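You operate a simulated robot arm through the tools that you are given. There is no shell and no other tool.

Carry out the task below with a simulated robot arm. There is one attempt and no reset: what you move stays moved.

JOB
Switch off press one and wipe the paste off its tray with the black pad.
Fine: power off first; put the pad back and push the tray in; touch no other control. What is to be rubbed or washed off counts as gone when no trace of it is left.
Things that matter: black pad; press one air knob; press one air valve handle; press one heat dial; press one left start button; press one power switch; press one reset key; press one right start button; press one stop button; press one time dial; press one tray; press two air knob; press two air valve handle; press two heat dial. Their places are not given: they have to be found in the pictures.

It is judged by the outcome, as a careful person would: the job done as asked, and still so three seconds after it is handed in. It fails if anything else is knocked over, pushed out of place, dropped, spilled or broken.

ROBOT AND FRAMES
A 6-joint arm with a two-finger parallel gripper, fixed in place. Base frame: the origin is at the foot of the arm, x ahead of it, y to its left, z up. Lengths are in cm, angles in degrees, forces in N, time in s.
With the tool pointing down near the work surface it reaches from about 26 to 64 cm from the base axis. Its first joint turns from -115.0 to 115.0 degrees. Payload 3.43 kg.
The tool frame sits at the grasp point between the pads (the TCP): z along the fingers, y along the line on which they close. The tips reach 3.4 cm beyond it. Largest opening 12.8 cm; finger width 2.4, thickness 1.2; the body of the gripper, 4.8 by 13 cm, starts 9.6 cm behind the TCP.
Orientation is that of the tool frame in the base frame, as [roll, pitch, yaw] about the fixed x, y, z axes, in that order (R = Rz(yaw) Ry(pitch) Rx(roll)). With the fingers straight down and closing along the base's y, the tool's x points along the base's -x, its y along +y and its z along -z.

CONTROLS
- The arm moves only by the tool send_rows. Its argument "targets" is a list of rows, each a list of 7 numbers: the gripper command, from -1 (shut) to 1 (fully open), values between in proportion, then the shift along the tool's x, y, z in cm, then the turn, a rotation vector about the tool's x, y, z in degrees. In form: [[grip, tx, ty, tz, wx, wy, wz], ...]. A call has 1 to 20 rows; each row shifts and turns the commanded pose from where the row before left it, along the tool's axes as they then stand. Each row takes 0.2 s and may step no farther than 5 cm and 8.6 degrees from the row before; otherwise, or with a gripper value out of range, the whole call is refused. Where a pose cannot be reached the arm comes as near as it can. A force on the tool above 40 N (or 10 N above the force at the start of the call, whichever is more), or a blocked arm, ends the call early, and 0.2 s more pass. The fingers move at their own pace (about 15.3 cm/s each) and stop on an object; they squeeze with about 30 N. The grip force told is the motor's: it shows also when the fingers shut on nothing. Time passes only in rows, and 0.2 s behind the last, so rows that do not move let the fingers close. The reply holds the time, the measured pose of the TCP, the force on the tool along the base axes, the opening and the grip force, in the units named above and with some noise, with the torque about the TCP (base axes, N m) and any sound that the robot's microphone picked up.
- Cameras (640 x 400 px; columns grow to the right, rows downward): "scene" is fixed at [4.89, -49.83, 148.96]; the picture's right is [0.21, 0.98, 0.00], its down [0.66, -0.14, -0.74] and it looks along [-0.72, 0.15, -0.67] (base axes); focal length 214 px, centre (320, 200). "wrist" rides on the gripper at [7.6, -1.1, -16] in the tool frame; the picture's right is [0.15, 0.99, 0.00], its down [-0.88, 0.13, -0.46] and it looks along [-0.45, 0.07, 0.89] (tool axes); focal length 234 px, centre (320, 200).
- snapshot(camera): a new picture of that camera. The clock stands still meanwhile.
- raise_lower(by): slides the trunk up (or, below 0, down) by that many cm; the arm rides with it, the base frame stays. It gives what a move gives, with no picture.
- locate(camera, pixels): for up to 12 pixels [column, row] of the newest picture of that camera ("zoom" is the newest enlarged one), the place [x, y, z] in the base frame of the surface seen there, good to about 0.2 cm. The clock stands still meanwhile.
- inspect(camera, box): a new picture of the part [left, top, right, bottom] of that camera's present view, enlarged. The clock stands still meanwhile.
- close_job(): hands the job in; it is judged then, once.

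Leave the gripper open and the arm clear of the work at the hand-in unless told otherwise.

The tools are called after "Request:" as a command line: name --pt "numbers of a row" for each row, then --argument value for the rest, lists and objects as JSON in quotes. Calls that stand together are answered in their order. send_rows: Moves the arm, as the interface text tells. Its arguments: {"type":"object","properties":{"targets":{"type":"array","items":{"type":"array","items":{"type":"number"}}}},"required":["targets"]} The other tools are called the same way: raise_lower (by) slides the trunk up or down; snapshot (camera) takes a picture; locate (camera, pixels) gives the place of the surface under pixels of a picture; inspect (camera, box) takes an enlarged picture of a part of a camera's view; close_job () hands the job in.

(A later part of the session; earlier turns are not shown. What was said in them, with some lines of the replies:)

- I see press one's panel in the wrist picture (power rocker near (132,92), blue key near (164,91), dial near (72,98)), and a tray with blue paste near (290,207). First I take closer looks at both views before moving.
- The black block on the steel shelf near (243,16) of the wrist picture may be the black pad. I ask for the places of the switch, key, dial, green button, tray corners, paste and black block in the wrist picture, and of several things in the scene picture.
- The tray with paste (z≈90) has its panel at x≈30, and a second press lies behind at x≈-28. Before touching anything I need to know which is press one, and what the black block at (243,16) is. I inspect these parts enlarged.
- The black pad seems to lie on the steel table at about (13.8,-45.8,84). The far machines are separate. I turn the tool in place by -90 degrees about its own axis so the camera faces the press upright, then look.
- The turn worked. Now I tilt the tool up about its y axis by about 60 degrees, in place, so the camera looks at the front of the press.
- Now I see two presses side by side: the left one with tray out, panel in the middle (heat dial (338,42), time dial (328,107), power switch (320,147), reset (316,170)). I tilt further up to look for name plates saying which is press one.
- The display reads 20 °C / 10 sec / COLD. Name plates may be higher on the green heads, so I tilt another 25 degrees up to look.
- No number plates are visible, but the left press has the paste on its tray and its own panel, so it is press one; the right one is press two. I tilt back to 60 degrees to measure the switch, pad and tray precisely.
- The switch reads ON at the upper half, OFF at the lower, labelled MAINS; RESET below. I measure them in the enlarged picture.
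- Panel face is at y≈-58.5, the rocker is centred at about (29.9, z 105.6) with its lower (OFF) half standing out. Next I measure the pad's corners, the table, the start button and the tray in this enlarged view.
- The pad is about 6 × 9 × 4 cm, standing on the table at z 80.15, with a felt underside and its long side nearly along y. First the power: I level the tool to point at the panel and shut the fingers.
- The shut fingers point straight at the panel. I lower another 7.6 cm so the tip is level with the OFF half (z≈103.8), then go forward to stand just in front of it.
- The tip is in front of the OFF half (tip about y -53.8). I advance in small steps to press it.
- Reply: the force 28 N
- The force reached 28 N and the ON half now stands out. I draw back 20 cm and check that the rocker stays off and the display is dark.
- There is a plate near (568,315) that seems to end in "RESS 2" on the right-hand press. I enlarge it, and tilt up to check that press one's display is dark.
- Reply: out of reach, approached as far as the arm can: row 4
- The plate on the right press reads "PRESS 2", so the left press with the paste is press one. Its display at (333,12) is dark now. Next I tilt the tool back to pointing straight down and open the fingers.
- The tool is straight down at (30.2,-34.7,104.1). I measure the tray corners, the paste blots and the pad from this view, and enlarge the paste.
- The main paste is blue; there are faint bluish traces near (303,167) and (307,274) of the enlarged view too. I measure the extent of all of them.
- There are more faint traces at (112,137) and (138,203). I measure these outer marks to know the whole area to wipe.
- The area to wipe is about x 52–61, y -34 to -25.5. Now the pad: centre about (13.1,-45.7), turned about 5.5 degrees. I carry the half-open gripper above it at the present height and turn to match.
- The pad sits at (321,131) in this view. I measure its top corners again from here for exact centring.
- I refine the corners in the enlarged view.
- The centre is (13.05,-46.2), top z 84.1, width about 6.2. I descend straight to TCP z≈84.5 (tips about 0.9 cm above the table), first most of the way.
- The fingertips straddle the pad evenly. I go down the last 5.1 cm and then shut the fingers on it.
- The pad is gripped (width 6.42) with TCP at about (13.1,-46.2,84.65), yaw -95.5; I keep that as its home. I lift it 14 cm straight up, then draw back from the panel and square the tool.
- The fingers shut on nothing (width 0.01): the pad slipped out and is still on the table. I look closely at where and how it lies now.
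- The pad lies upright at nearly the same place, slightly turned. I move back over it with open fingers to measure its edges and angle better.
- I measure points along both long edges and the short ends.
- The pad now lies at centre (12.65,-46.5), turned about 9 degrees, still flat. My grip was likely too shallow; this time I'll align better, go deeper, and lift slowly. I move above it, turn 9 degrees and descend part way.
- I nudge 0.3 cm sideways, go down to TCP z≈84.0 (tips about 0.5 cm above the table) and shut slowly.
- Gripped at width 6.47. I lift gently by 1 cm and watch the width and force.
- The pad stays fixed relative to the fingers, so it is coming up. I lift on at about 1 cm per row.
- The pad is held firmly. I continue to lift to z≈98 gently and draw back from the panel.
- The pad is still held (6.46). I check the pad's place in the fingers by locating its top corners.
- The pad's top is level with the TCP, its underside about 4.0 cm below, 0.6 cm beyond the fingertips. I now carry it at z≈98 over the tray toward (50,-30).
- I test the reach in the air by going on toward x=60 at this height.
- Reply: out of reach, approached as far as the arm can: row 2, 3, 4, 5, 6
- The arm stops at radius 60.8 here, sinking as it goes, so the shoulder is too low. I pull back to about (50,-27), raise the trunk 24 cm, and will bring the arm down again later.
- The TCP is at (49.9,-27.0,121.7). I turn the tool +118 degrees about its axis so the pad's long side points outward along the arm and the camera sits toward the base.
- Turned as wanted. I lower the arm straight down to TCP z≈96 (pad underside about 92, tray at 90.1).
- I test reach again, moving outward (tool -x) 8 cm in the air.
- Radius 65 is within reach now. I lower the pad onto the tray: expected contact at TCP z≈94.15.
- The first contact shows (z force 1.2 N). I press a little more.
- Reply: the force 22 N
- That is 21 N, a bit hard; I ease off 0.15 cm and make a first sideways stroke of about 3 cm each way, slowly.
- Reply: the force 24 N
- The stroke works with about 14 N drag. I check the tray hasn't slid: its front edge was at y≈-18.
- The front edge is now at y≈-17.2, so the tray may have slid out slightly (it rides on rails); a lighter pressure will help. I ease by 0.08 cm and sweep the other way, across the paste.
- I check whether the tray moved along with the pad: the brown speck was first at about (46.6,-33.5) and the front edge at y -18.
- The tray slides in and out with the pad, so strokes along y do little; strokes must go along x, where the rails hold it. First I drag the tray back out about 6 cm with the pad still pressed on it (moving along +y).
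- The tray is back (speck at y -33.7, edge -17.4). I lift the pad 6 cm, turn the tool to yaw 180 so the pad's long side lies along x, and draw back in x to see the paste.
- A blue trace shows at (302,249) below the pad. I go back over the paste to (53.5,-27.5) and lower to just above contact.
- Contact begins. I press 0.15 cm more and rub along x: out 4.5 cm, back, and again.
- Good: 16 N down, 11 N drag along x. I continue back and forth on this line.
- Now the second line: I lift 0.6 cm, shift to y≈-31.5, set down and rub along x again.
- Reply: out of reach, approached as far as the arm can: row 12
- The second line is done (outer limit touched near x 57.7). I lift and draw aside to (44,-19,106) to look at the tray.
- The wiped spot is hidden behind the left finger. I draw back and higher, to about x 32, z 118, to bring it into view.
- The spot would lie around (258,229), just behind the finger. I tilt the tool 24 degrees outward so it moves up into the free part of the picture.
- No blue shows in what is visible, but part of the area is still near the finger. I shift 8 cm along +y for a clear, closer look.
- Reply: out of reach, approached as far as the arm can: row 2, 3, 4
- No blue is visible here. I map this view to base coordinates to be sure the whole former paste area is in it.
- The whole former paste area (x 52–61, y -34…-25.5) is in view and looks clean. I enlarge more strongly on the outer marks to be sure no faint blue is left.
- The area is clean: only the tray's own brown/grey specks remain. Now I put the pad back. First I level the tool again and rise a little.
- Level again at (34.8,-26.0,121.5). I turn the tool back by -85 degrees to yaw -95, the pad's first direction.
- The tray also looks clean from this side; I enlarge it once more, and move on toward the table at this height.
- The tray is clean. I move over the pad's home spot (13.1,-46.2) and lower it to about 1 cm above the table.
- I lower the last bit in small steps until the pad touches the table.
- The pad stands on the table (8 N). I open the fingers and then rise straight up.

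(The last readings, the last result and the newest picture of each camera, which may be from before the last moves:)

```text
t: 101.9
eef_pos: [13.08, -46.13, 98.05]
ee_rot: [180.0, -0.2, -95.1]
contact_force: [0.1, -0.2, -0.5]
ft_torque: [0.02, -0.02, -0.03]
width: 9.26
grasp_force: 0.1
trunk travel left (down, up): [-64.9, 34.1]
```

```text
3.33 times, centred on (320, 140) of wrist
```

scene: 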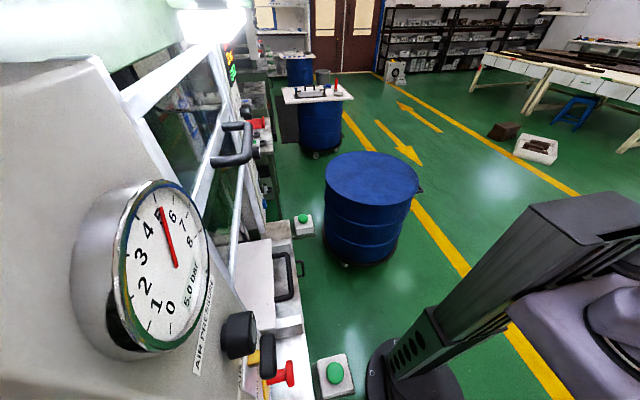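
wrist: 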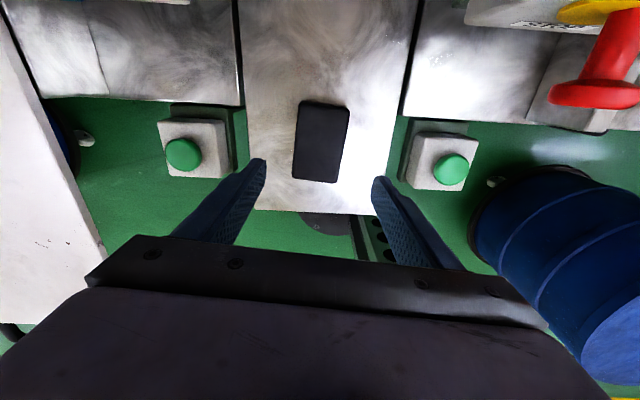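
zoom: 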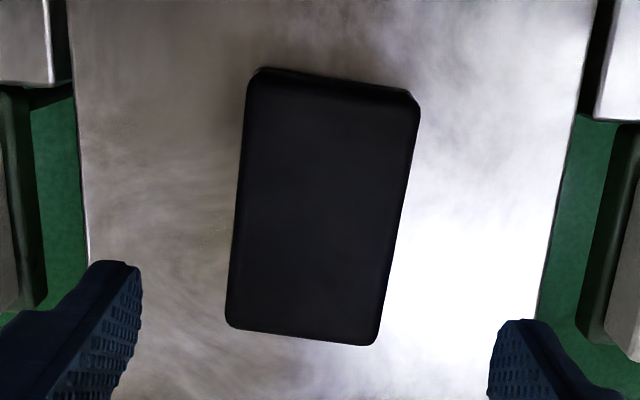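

The pad stands flat at its place. I check its coordinates against the first ones (corners about (15.3,-50.9), (10.0,-50.4), (10.4,-41.6), (16.0,-42.0)).

Request:
locate --camera "zoom" --pixels '[[255, 85], [408, 105], [372, 332], [236, 318], [320, 200]]'

```text
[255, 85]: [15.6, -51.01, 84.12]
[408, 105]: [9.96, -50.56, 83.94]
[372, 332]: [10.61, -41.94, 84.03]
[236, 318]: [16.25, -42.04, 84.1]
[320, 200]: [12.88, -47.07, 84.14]
```

The pad is back within 0.3 cm. Next the tray. For the closed position I look at press two's closed tray in the scene picture, and measure its front edge and handle.

Request:
inspect --camera "scene" --box '[220, 220, 320, 340]'

```text
3.33 times, centred on (270, 280) of scene
```

zoom: 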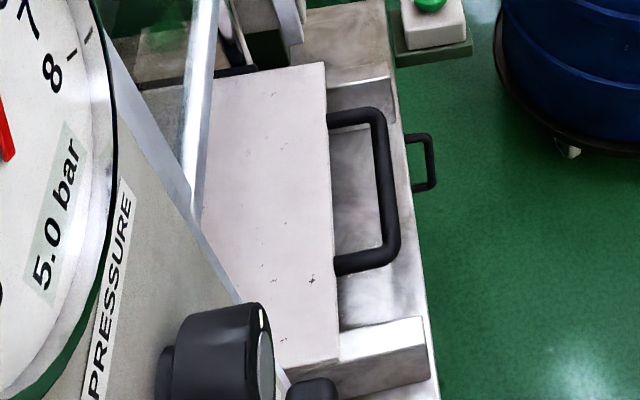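

Request:
locate --camera "zoom" --pixels '[[325, 100], [335, 300], [388, 200], [325, 66], [340, 355], [375, 110], [395, 240], [420, 200], [380, 340], [215, 72], [300, 200], [360, 90]]'

```text
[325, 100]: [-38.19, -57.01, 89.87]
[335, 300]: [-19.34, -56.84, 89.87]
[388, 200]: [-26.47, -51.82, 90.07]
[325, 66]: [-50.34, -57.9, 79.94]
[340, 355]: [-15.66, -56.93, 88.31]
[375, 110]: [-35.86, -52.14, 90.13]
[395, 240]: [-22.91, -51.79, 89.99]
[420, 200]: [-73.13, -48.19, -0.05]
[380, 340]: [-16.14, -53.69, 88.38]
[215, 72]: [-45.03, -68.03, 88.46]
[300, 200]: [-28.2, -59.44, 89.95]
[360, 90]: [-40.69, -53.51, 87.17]
```

Press two's closed tray has its front edge at y≈-56.9 and its handle bar at y≈-51.8, z≈90; press one's tray must go in likewise (now edge ≈-17.3). I draw the empty gripper away from the pad, shut it, and move to about (34,-23,103).

Request:
send_rows --pt "0.45 -3 0 -1 0 0 0" --pt "0.45 -3.3 0 0 0 0 -2.5" --pt "0 -3.3 0 0 0 0 -2.5" --pt "-1 -2.5 -4 -1 0 0 0" --pt "-1 -2.5 -4 -1 0 0 0" --pt "-1 -2.5 -4 -1 0 0 0" --pt "-1 -2.5 -4 -1 0 0 0" --pt "-1 -2.5 -4 -1 0 0 0" --pt "-1 0 0 0 0 0 0"

Request:
snapshot --camera "wrist"

```text
t: 103.9
eef_pos: [34.08, -24.07, 103.59]
ee_rot: [-179.9, -0.3, -90.1]
contact_force: [0.5, 0.3, 0.5]
ft_torque: [-0.02, -0.02, -0.02]
width: 0.01
grasp_force: 30.1
trunk travel left (down, up): [-64.9, 34.1]
```

```text
taken
```

wrist: 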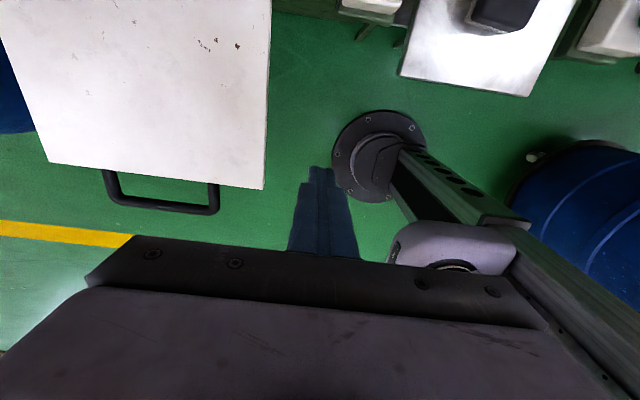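

The tray front and handle are in view: bar along (120,200)-(210,212). I measure the handle and front edge.

Request:
locate --camera "wrist" --pixels '[[130, 202], [165, 206], [200, 210], [109, 180], [215, 195], [165, 174], [60, 162], [255, 186], [165, 210], [165, 203], [112, 172], [213, 186]]'

Request:
inspect --camera "wrist" --box '[80, 150, 240, 230]'

```text
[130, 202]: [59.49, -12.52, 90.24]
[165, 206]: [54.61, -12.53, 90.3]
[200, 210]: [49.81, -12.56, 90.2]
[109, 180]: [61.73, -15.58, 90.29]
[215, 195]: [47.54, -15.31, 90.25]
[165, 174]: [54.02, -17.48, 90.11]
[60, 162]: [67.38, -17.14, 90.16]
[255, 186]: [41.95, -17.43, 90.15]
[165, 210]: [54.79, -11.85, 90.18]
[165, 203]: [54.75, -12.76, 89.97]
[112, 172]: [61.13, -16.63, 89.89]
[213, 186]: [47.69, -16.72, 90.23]
```

```text
4.00 times, centred on (160, 190) of wrist
```

zoom: 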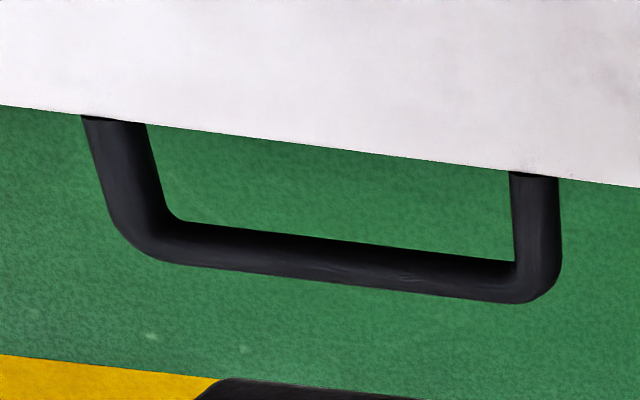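

Handle bar: centre y≈-12.4, top z 90.25, x 47.5–61.7; front edge y -17.4. I tilt the tool up 90 degrees here so the shut fingers point along -y.

Request:
send_rows --pt "-1 0 0 0 0 8.5 0" --pt "-1 0 0 0 0 8.5 0" --pt "-1 0 0 0 0 8.5 0" --pt "-1 0 0 0 0 8.5 0" --pt "-1 0 0 0 0 8.5 0" --pt "-1 0 0 0 0 8.5 0" --pt "-1 0 0 0 0 8.5 0" --pt "-1 0 0 0 0 8.5 0" --pt "-1 0 0 0 0 8.5 0" --pt "-1 0 0 0 0 8.5 0" --pt "-1 0 0 0 0 4.8 0"

Request:
snapshot --camera "scene"

```text
t: 106.3
eef_pos: [33.9, -24.05, 103.95]
ee_rot: [-9.2, -89.9, 99.3]
contact_force: [-0.8, -0.2, -0.5]
ft_torque: [-0.04, -0.04, 0.02]
width: 0.0
grasp_force: 30.4
trunk travel left (down, up): [-64.9, 34.1]
```

```text
taken
```

scene: 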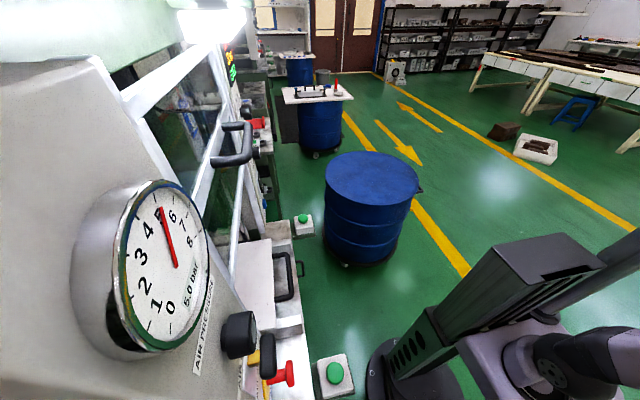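

The tool is level. I move it, still at z≈104, out to about (54.8,-6), in front of the handle.

Request:
send_rows --pt "-1 0 -1.4 -1.2 0 0 0" --pt "-1 0 -2.6 -2.25 0 0 0" --pt "-1 0 -2.6 -2.25 0 0 0" --pt "-1 0 -2.6 -2.25 0 0 0" --pt "-1 0 -2.6 -2.25 0 0 0" --pt "-1 0 -2.6 -2.25 0 0 0" --pt "-1 0 -2.6 -2.25 0 0 0" --pt "-1 0 -2.6 -2.25 0 0 0" --pt "-1 0 -1.4 -1.2 0 0 0" --pt "-1 0 0 0 0 0 0"

Request:
snapshot --camera "wrist"

```text
t: 108.5
eef_pos: [54.87, -6.16, 103.78]
ee_rot: [9.1, -89.9, 80.9]
contact_force: [0.0, 0.1, -0.1]
ft_torque: [0.03, -0.01, -0.03]
width: 0.0
grasp_force: 29.9
trunk travel left (down, up): [-64.9, 34.1]
```

```text
taken
```

wrist: 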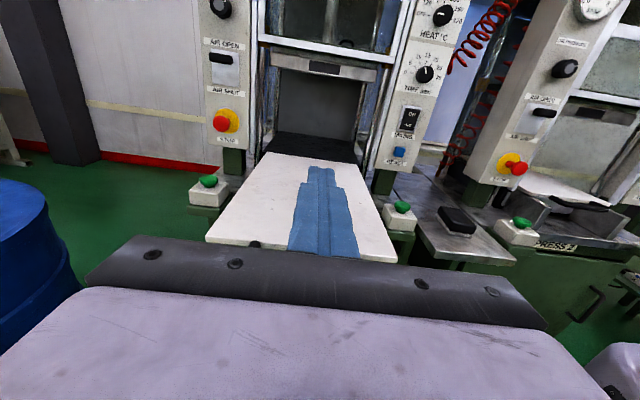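

The view shows the clean tray and the fingers above it. I lower 14.2 cm, staying about 2 cm in front of the handle bar.

Request:
send_rows --pt "-1 -1.5 0 0 0 0 0" --pt "-1 -2.5 0 0 0 0 0" --pt "-1 -2.5 0 0 0 0 0" --pt "-1 -2.5 0 0 0 0 0" --pt "-1 -2.5 0 0 0 0 0" --pt "-1 -1.7 0 0 0 0 0" --pt "-1 -1 0 0 0 0 0" --pt "-1 0 0 0 0 0 0"

Request:
snapshot --camera "wrist"

Request:
snapshot --camera "scene"

```text
t: 110.3
eef_pos: [54.98, -5.84, 89.62]
ee_rot: [-43.7, -89.9, 133.6]
contact_force: [0.2, 0.7, 0.9]
ft_torque: [0.0, 0.01, 0.0]
width: 0.0
grasp_force: 30.5
trunk travel left (down, up): [-64.9, 34.1]
```

```text
taken
```

wrist: 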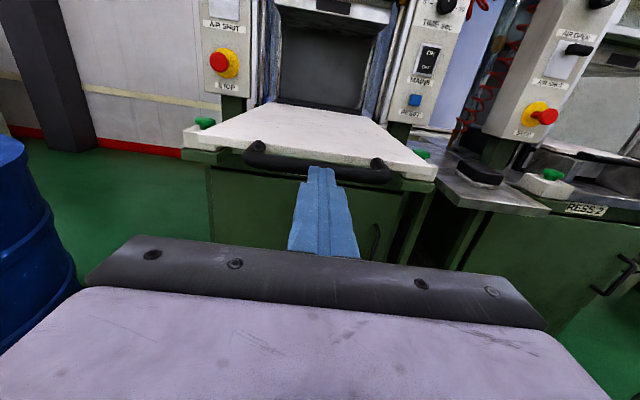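

```text
taken
```

scene: 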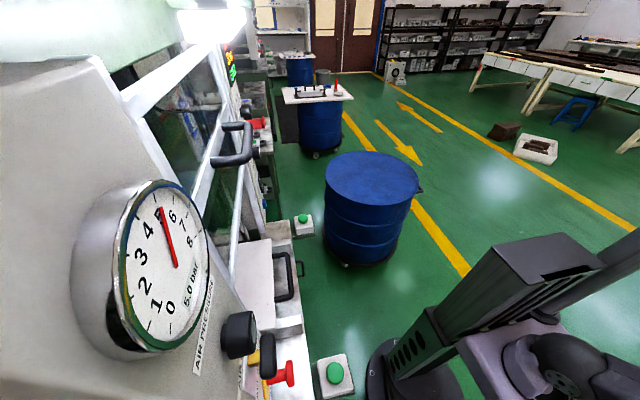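

The fingertips face the handle. I check the bar's height from here.

Request:
inspect --camera "wrist" --box '[230, 120, 410, 220]'

Request:
locate --camera "wrist" --pixels '[[285, 158], [285, 162], [285, 166], [350, 170], [350, 175], [350, 180]]'

```text
3.56 times, centred on (320, 170) of wrist
```

zoom: 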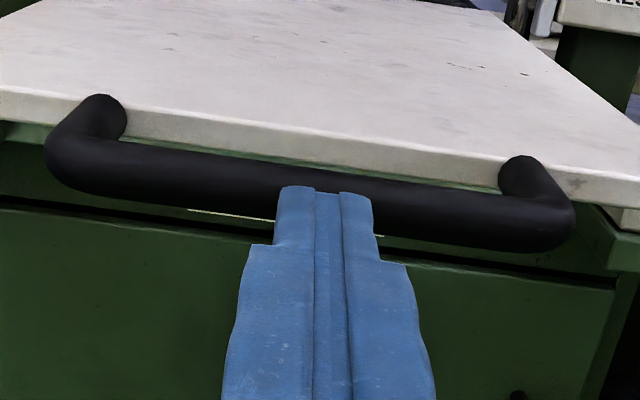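

```text
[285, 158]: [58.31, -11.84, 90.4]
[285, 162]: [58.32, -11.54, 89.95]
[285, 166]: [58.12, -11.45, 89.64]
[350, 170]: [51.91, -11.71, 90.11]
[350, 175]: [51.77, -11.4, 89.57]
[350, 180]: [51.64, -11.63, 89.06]
```

Bar centre is at z≈89.5, matching the tips. I push forward gently: contact expected after about 2 cm.

Request:
send_rows --pt "-1 0 0 0.8 0 0 0" --pt "-1 0 0 0.8 0 0 0" --pt "-1 0 0 0.6 0 0 0" --pt "-1 0 0 0.6 0 0 0" --pt "-1 0 0 0.8 0 0 0" --pt "-1 0 0 1 0 0 0" --pt "-1 0 0 1 0 0 0"

Request:
snapshot --camera "wrist"

```text
t: 111.9
eef_pos: [54.86, -11.58, 89.65]
ee_rot: [-34.8, -89.9, 124.7]
contact_force: [0.0, 0.3, -0.4]
ft_torque: [0.0, -0.03, -0.03]
width: 0.0
grasp_force: 30.0
trunk travel left (down, up): [-64.9, 34.1]
```

```text
taken
```

wrist: 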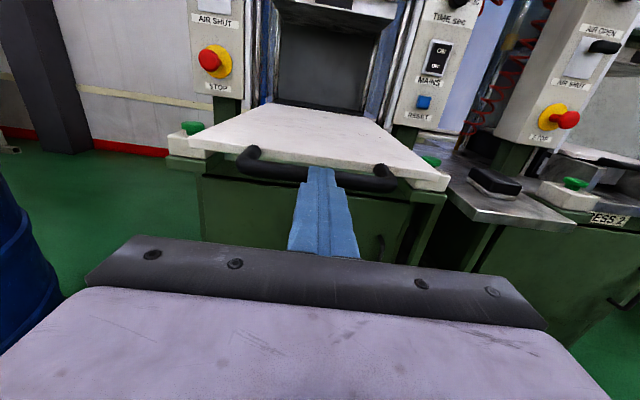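

The tray moves along with the fingers. I push on slowly by 20 cm.

Request:
send_rows --pt "-1 0 0 0.8 0 0 0" --pt "-1 0 0 1.2 0 0 0" --pt "-1 0 0 1.3 0 0 0" --pt "-1 0 0 1.3 0 0 0" --pt "-1 0 0 1.3 0 0 0" --pt "-1 0 0 1.3 0 0 0" --pt "-1 0 0 1.3 0 0 0" --pt "-1 0 0 1.3 0 0 0" --pt "-1 0 0 1.3 0 0 0" --pt "-1 0 0 1.3 0 0 0" --pt "-1 0 0 1.3 0 0 0" --pt "-1 0 0 1.3 0 0 0" --pt "-1 0 0 1.3 0 0 0" --pt "-1 0 0 1.3 0 0 0" --pt "-1 0 0 1.3 0 0 0" --pt "-1 0 0 1.1 0 0 0"

Request:
snapshot --camera "wrist"

```text
t: 115.3
eef_pos: [54.82, -31.64, 89.68]
ee_rot: [1.9, -89.9, 88.1]
contact_force: [0.6, 0.0, 0.6]
ft_torque: [0.03, -0.05, -0.04]
width: 0.01
grasp_force: 30.5
trunk travel left (down, up): [-64.9, 34.1]
```

```text
taken
```

wrist: 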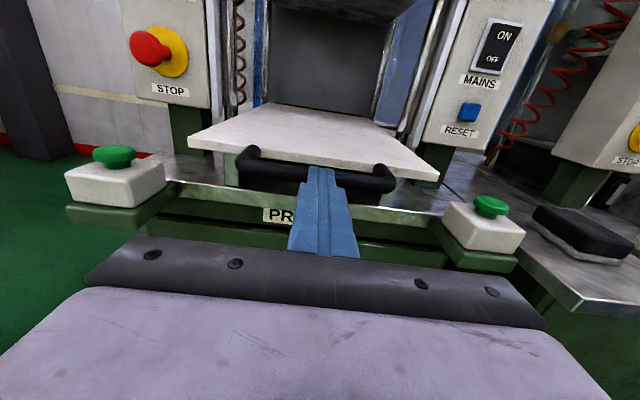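

Going well (the plate beneath reads "PR…"). About 16 cm remain; I push 13 cm more.

Request:
send_rows --pt "-1 0 0 0.8 0 0 0" --pt "-1 0 0 1.2 0 0 0" --pt "-1 0 0 1.3 0 0 0" --pt "-1 0 0 1.3 0 0 0" --pt "-1 0 0 1.3 0 0 0" --pt "-1 0 0 1.3 0 0 0" --pt "-1 0 0 1.3 0 0 0" --pt "-1 0 0 1.3 0 0 0" --pt "-1 0 0 1.3 0 0 0" --pt "-1 0 0 1.2 0 0 0" --pt "-1 0 0 0.8 0 0 0"

Request:
snapshot --camera "wrist"

```text
t: 117.7
eef_pos: [54.82, -44.85, 89.77]
ee_rot: [-178.1, -90.0, -92.0]
contact_force: [0.0, -0.1, -0.4]
ft_torque: [-0.02, 0.03, 0.02]
width: 0.0
grasp_force: 30.2
trunk travel left (down, up): [-64.9, 34.1]
```

```text
taken
```

wrist: 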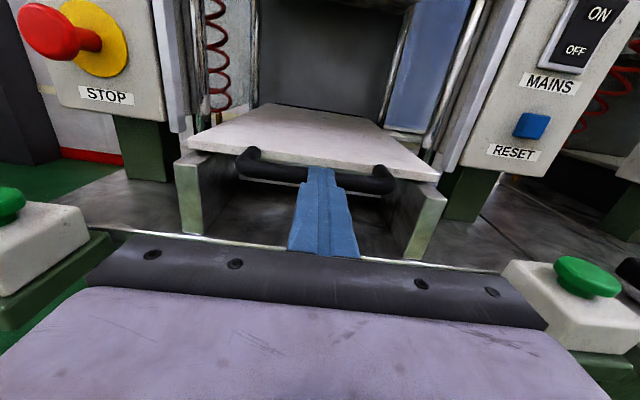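

The tray is nearly in; about 2.7 cm remain to match press two. I push in small steps, watching for the end stop.

Request:
send_rows --pt "-1 0 0 0.5 0 0 0" --pt "-1 0 0 0.6 0 0 0" --pt "-1 0 0 0.6 0 0 0" --pt "-1 0 0 0.4 0 0 0" --pt "-1 0 0 0.2 0 0 0"

Request:
snapshot --camera "wrist"

Request:
locate --camera "wrist" --pixels '[[300, 159], [220, 148], [420, 170], [285, 170], [350, 178]]'

```text
t: 118.9
eef_pos: [54.78, -47.2, 89.49]
ee_rot: [-149.9, -90.0, -120.0]
contact_force: [0.1, 1.5, 0.8]
ft_torque: [-0.03, 0.0, 0.03]
width: 0.0
grasp_force: 30.0
trunk travel left (down, up): [-64.9, 34.1]
```

```text
taken
```

wrist: 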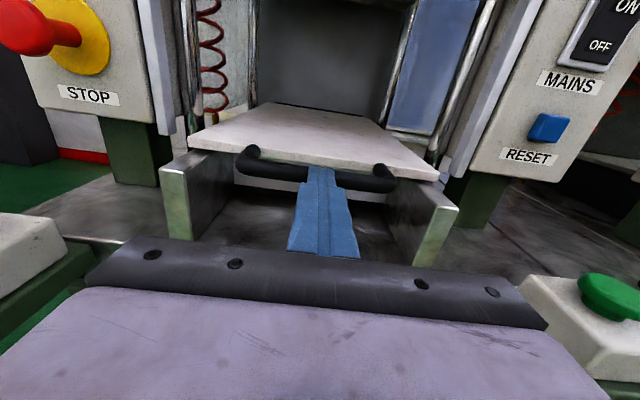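

```text
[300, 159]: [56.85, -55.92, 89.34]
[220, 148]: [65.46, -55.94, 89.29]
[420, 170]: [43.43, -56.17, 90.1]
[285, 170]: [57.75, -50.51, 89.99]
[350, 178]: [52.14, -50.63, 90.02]
```

The front edge is at about -56.1; press two's is -56.9. I push on in 0.2–0.3 cm steps to the stop.

Request:
send_rows --pt "-1 0 0 0.3 0 0 0" --pt "-1 0 0 0.3 0 0 0" --pt "-1 0 0 0.2 0 0 0" --pt "-1 0 0 0.2 0 0 0"

```text
t: 119.9
eef_pos: [54.73, -48.11, 89.61]
ee_rot: [6.4, -90.0, 83.5]
contact_force: [-0.7, -0.7, -0.4]
ft_torque: [-0.04, 0.01, 0.04]
width: 0.0
grasp_force: 29.9
trunk travel left (down, up): [-64.9, 34.1]
```

Request:
send_rows --pt "-1 0 0 0.2 0 0 0" --pt "-1 0 0 0.2 0 0 0" --pt "-1 0 0 0 0 0 0"

Request:
snapshot --camera "wrist"

Request:
locate --camera "wrist" --pixels '[[300, 159], [300, 162], [220, 148], [420, 170], [285, 170], [350, 178]]'

```text
t: 120.7
eef_pos: [54.82, -48.1, 89.63]
ee_rot: [29.6, -89.9, 60.3]
contact_force: [-11.6, 30.7, -6.0]
ft_torque: [0.26, -0.01, -0.23]
width: 0.0
grasp_force: 29.6
trunk travel left (down, up): [-64.9, 34.1]
```

```text
taken
```

wrist: 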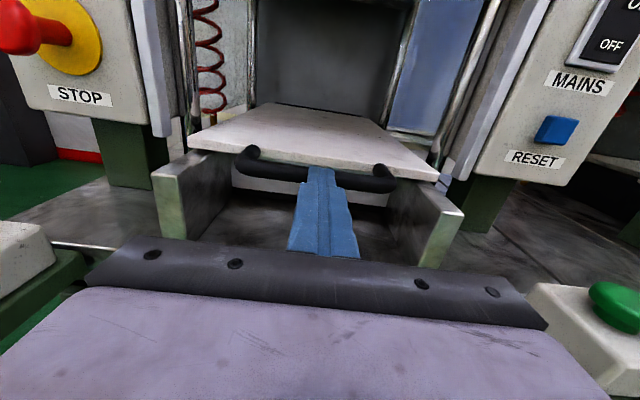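

```text
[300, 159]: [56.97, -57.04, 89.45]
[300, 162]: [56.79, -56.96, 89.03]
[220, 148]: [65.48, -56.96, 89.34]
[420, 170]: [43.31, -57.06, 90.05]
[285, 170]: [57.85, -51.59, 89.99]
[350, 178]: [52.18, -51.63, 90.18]
```

The end stop is reached (31 N), front edge at y -57.0, same as press two. I draw the fingers straight back along +y.

Request:
send_rows --pt "-1 0 0 -0.3 0 0 0" --pt "-1 0 0 -0.7 0 0 0" --pt "-1 0 0 -1.5 0 0 0" --pt "-1 0 0 -3 0 0 0" --pt "-1 0 0 -3 0 0 0" --pt "-1 0 0 -3 0 0 0" --pt "-1 0 0 -3 0 0 0" --pt "-1 0 0 -3 0 0 0" --pt "-1 0 0 -3 0 0 0" --pt "-1 0 0 0 0 0 0"

Request:
snapshot --camera "wrist"

Request:
snapshot --camera "scene"

```text
t: 122.9
eef_pos: [54.64, -27.78, 89.82]
ee_rot: [7.1, -89.9, 82.9]
contact_force: [-1.5, -1.2, -0.6]
ft_torque: [0.01, 0.03, -0.02]
width: 0.01
grasp_force: 29.7
trunk travel left (down, up): [-64.9, 34.1]
```

```text
taken
```

wrist: 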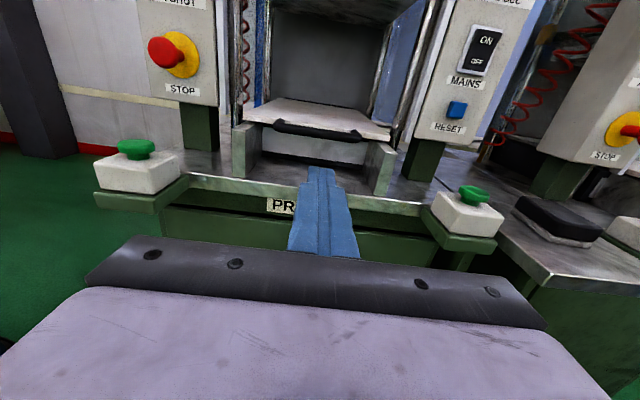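

```text
taken
```

scene: 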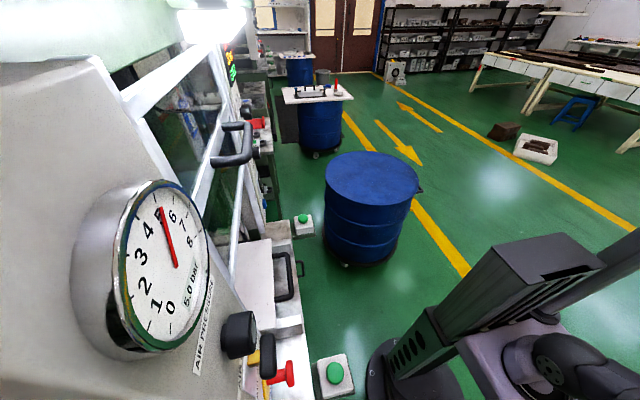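

The tray stays in. I draw back further, open the gripper and raise the trunk to check the display and everything else.

Request:
send_rows --pt "-1 0 1.5 -3 0 0 0" --pt "0 0 2.5 -3 0 0 0" --pt "1 0 2.5 -2 0 0 0" --pt "1 0 2.5 0 0 0 0" --pt "1 0 2.5 0 0 0 0" --pt "1 0 2.5 0 0 0 0" --pt "1 0 0 0 0 0 0"

Request:
raise_lower --by 34

Request:
snapshot --camera "wrist"

```text
t: 124.5
eef_pos: [40.88, -19.98, 89.52]
ee_rot: [-15.2, -89.9, 105.1]
contact_force: [0.3, -0.6, 0.0]
ft_torque: [0.02, 0.02, 0.03]
width: 12.81
grasp_force: 0.1
trunk travel left (down, up): [-64.9, 34.1]
```

```text
t: 127.8
eef_pos: [40.87, -19.91, 123.46]
ee_rot: [-5.7, -89.9, 95.8]
contact_force: [0.5, 0.1, -0.6]
ft_torque: [-0.03, 0.0, 0.02]
width: 12.81
grasp_force: 0.1
trunk travel left (down, up): [-98.9, 0.1]
```

```text
taken
```

wrist: 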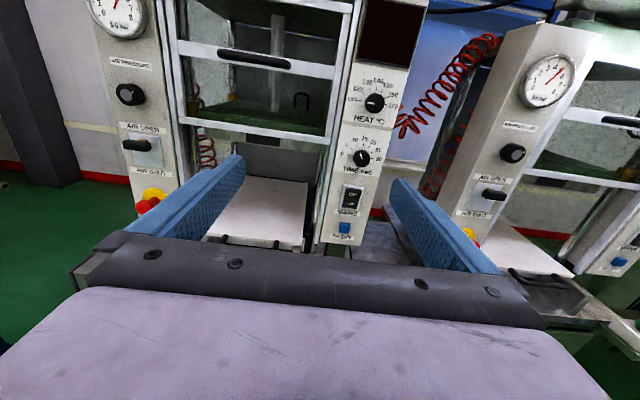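

The display at (395,30) is dark. I enlarge the panel and the tray for a last check.

Request:
inspect --camera "wrist" --box '[200, 140, 330, 250]'

Request:
inspect --camera "wrist" --box '[310, 70, 430, 250]'

Request:
inspect --camera "wrist" --box '[90, 60, 210, 220]'

```text
3.64 times, centred on (265, 195) of wrist
```

zoom: 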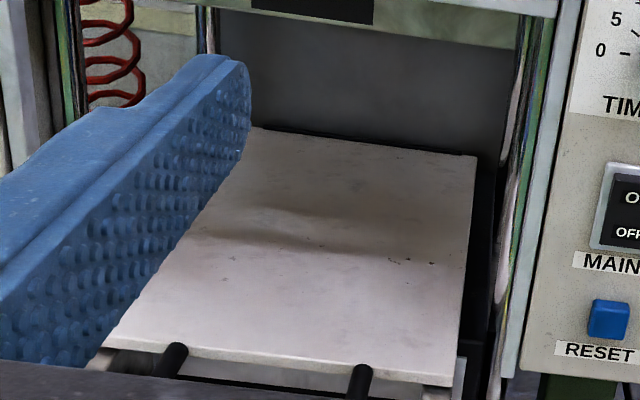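

```text
2.22 times, centred on (370, 160) of wrist
```

zoom: 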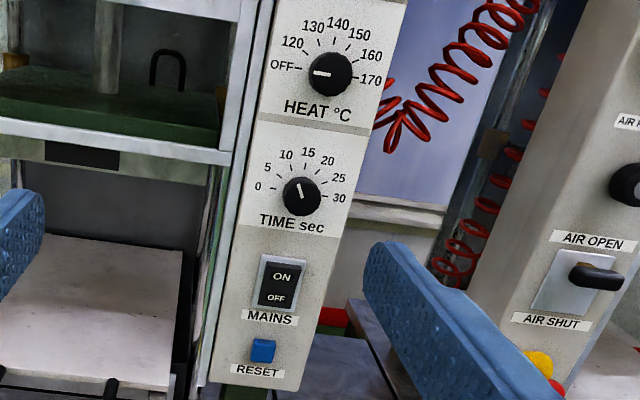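

```text
2.50 times, centred on (150, 140) of wrist
```

zoom: 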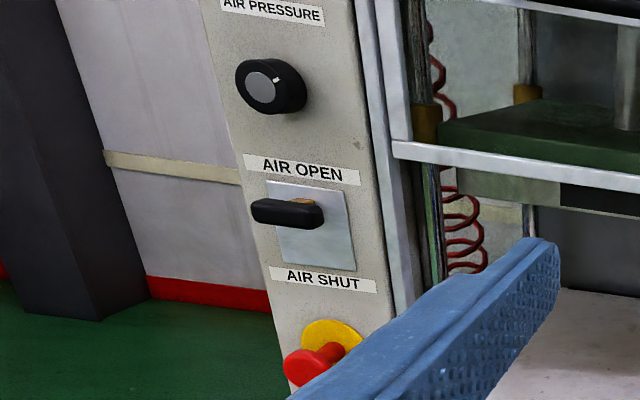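

Power is off with the display dark, the tray is clean and fully in, and the pad is back in its place. The dials, valves and buttons look unchanged, and the gripper is open and clear. I hand the job in.

Request:
close_job

```text
The job is handed in.
```

Press one is switched off, its tray is wiped clean and pushed fully in, and the black pad is back in its place. I've handed the job in.

- **Power:** I pressed OFF on the MAINS switch before anything else, and the display went dark.
- **Wiping:** Close-up pictures afterwards showed no blue left on the tray. The small brown and grey specks still there look like marks in the tray itself, and they were there before I started.
- **Pad:** It slipped out of the fingers on the first lift and stayed upright on the table, slightly turned. The second grip held, and it now stands within about 0.3 cm of where it was.
- **Tray:** It slid a few centimetres on its rails while I wiped. I then pushed it in until it hit its stop, with the front edge in line with press two's closed tray.
- **Other controls:** I touched none of them. The dials, valve handles and buttons I could see at the end looked unchanged.

The gripper is open and the arm is clear of the work.
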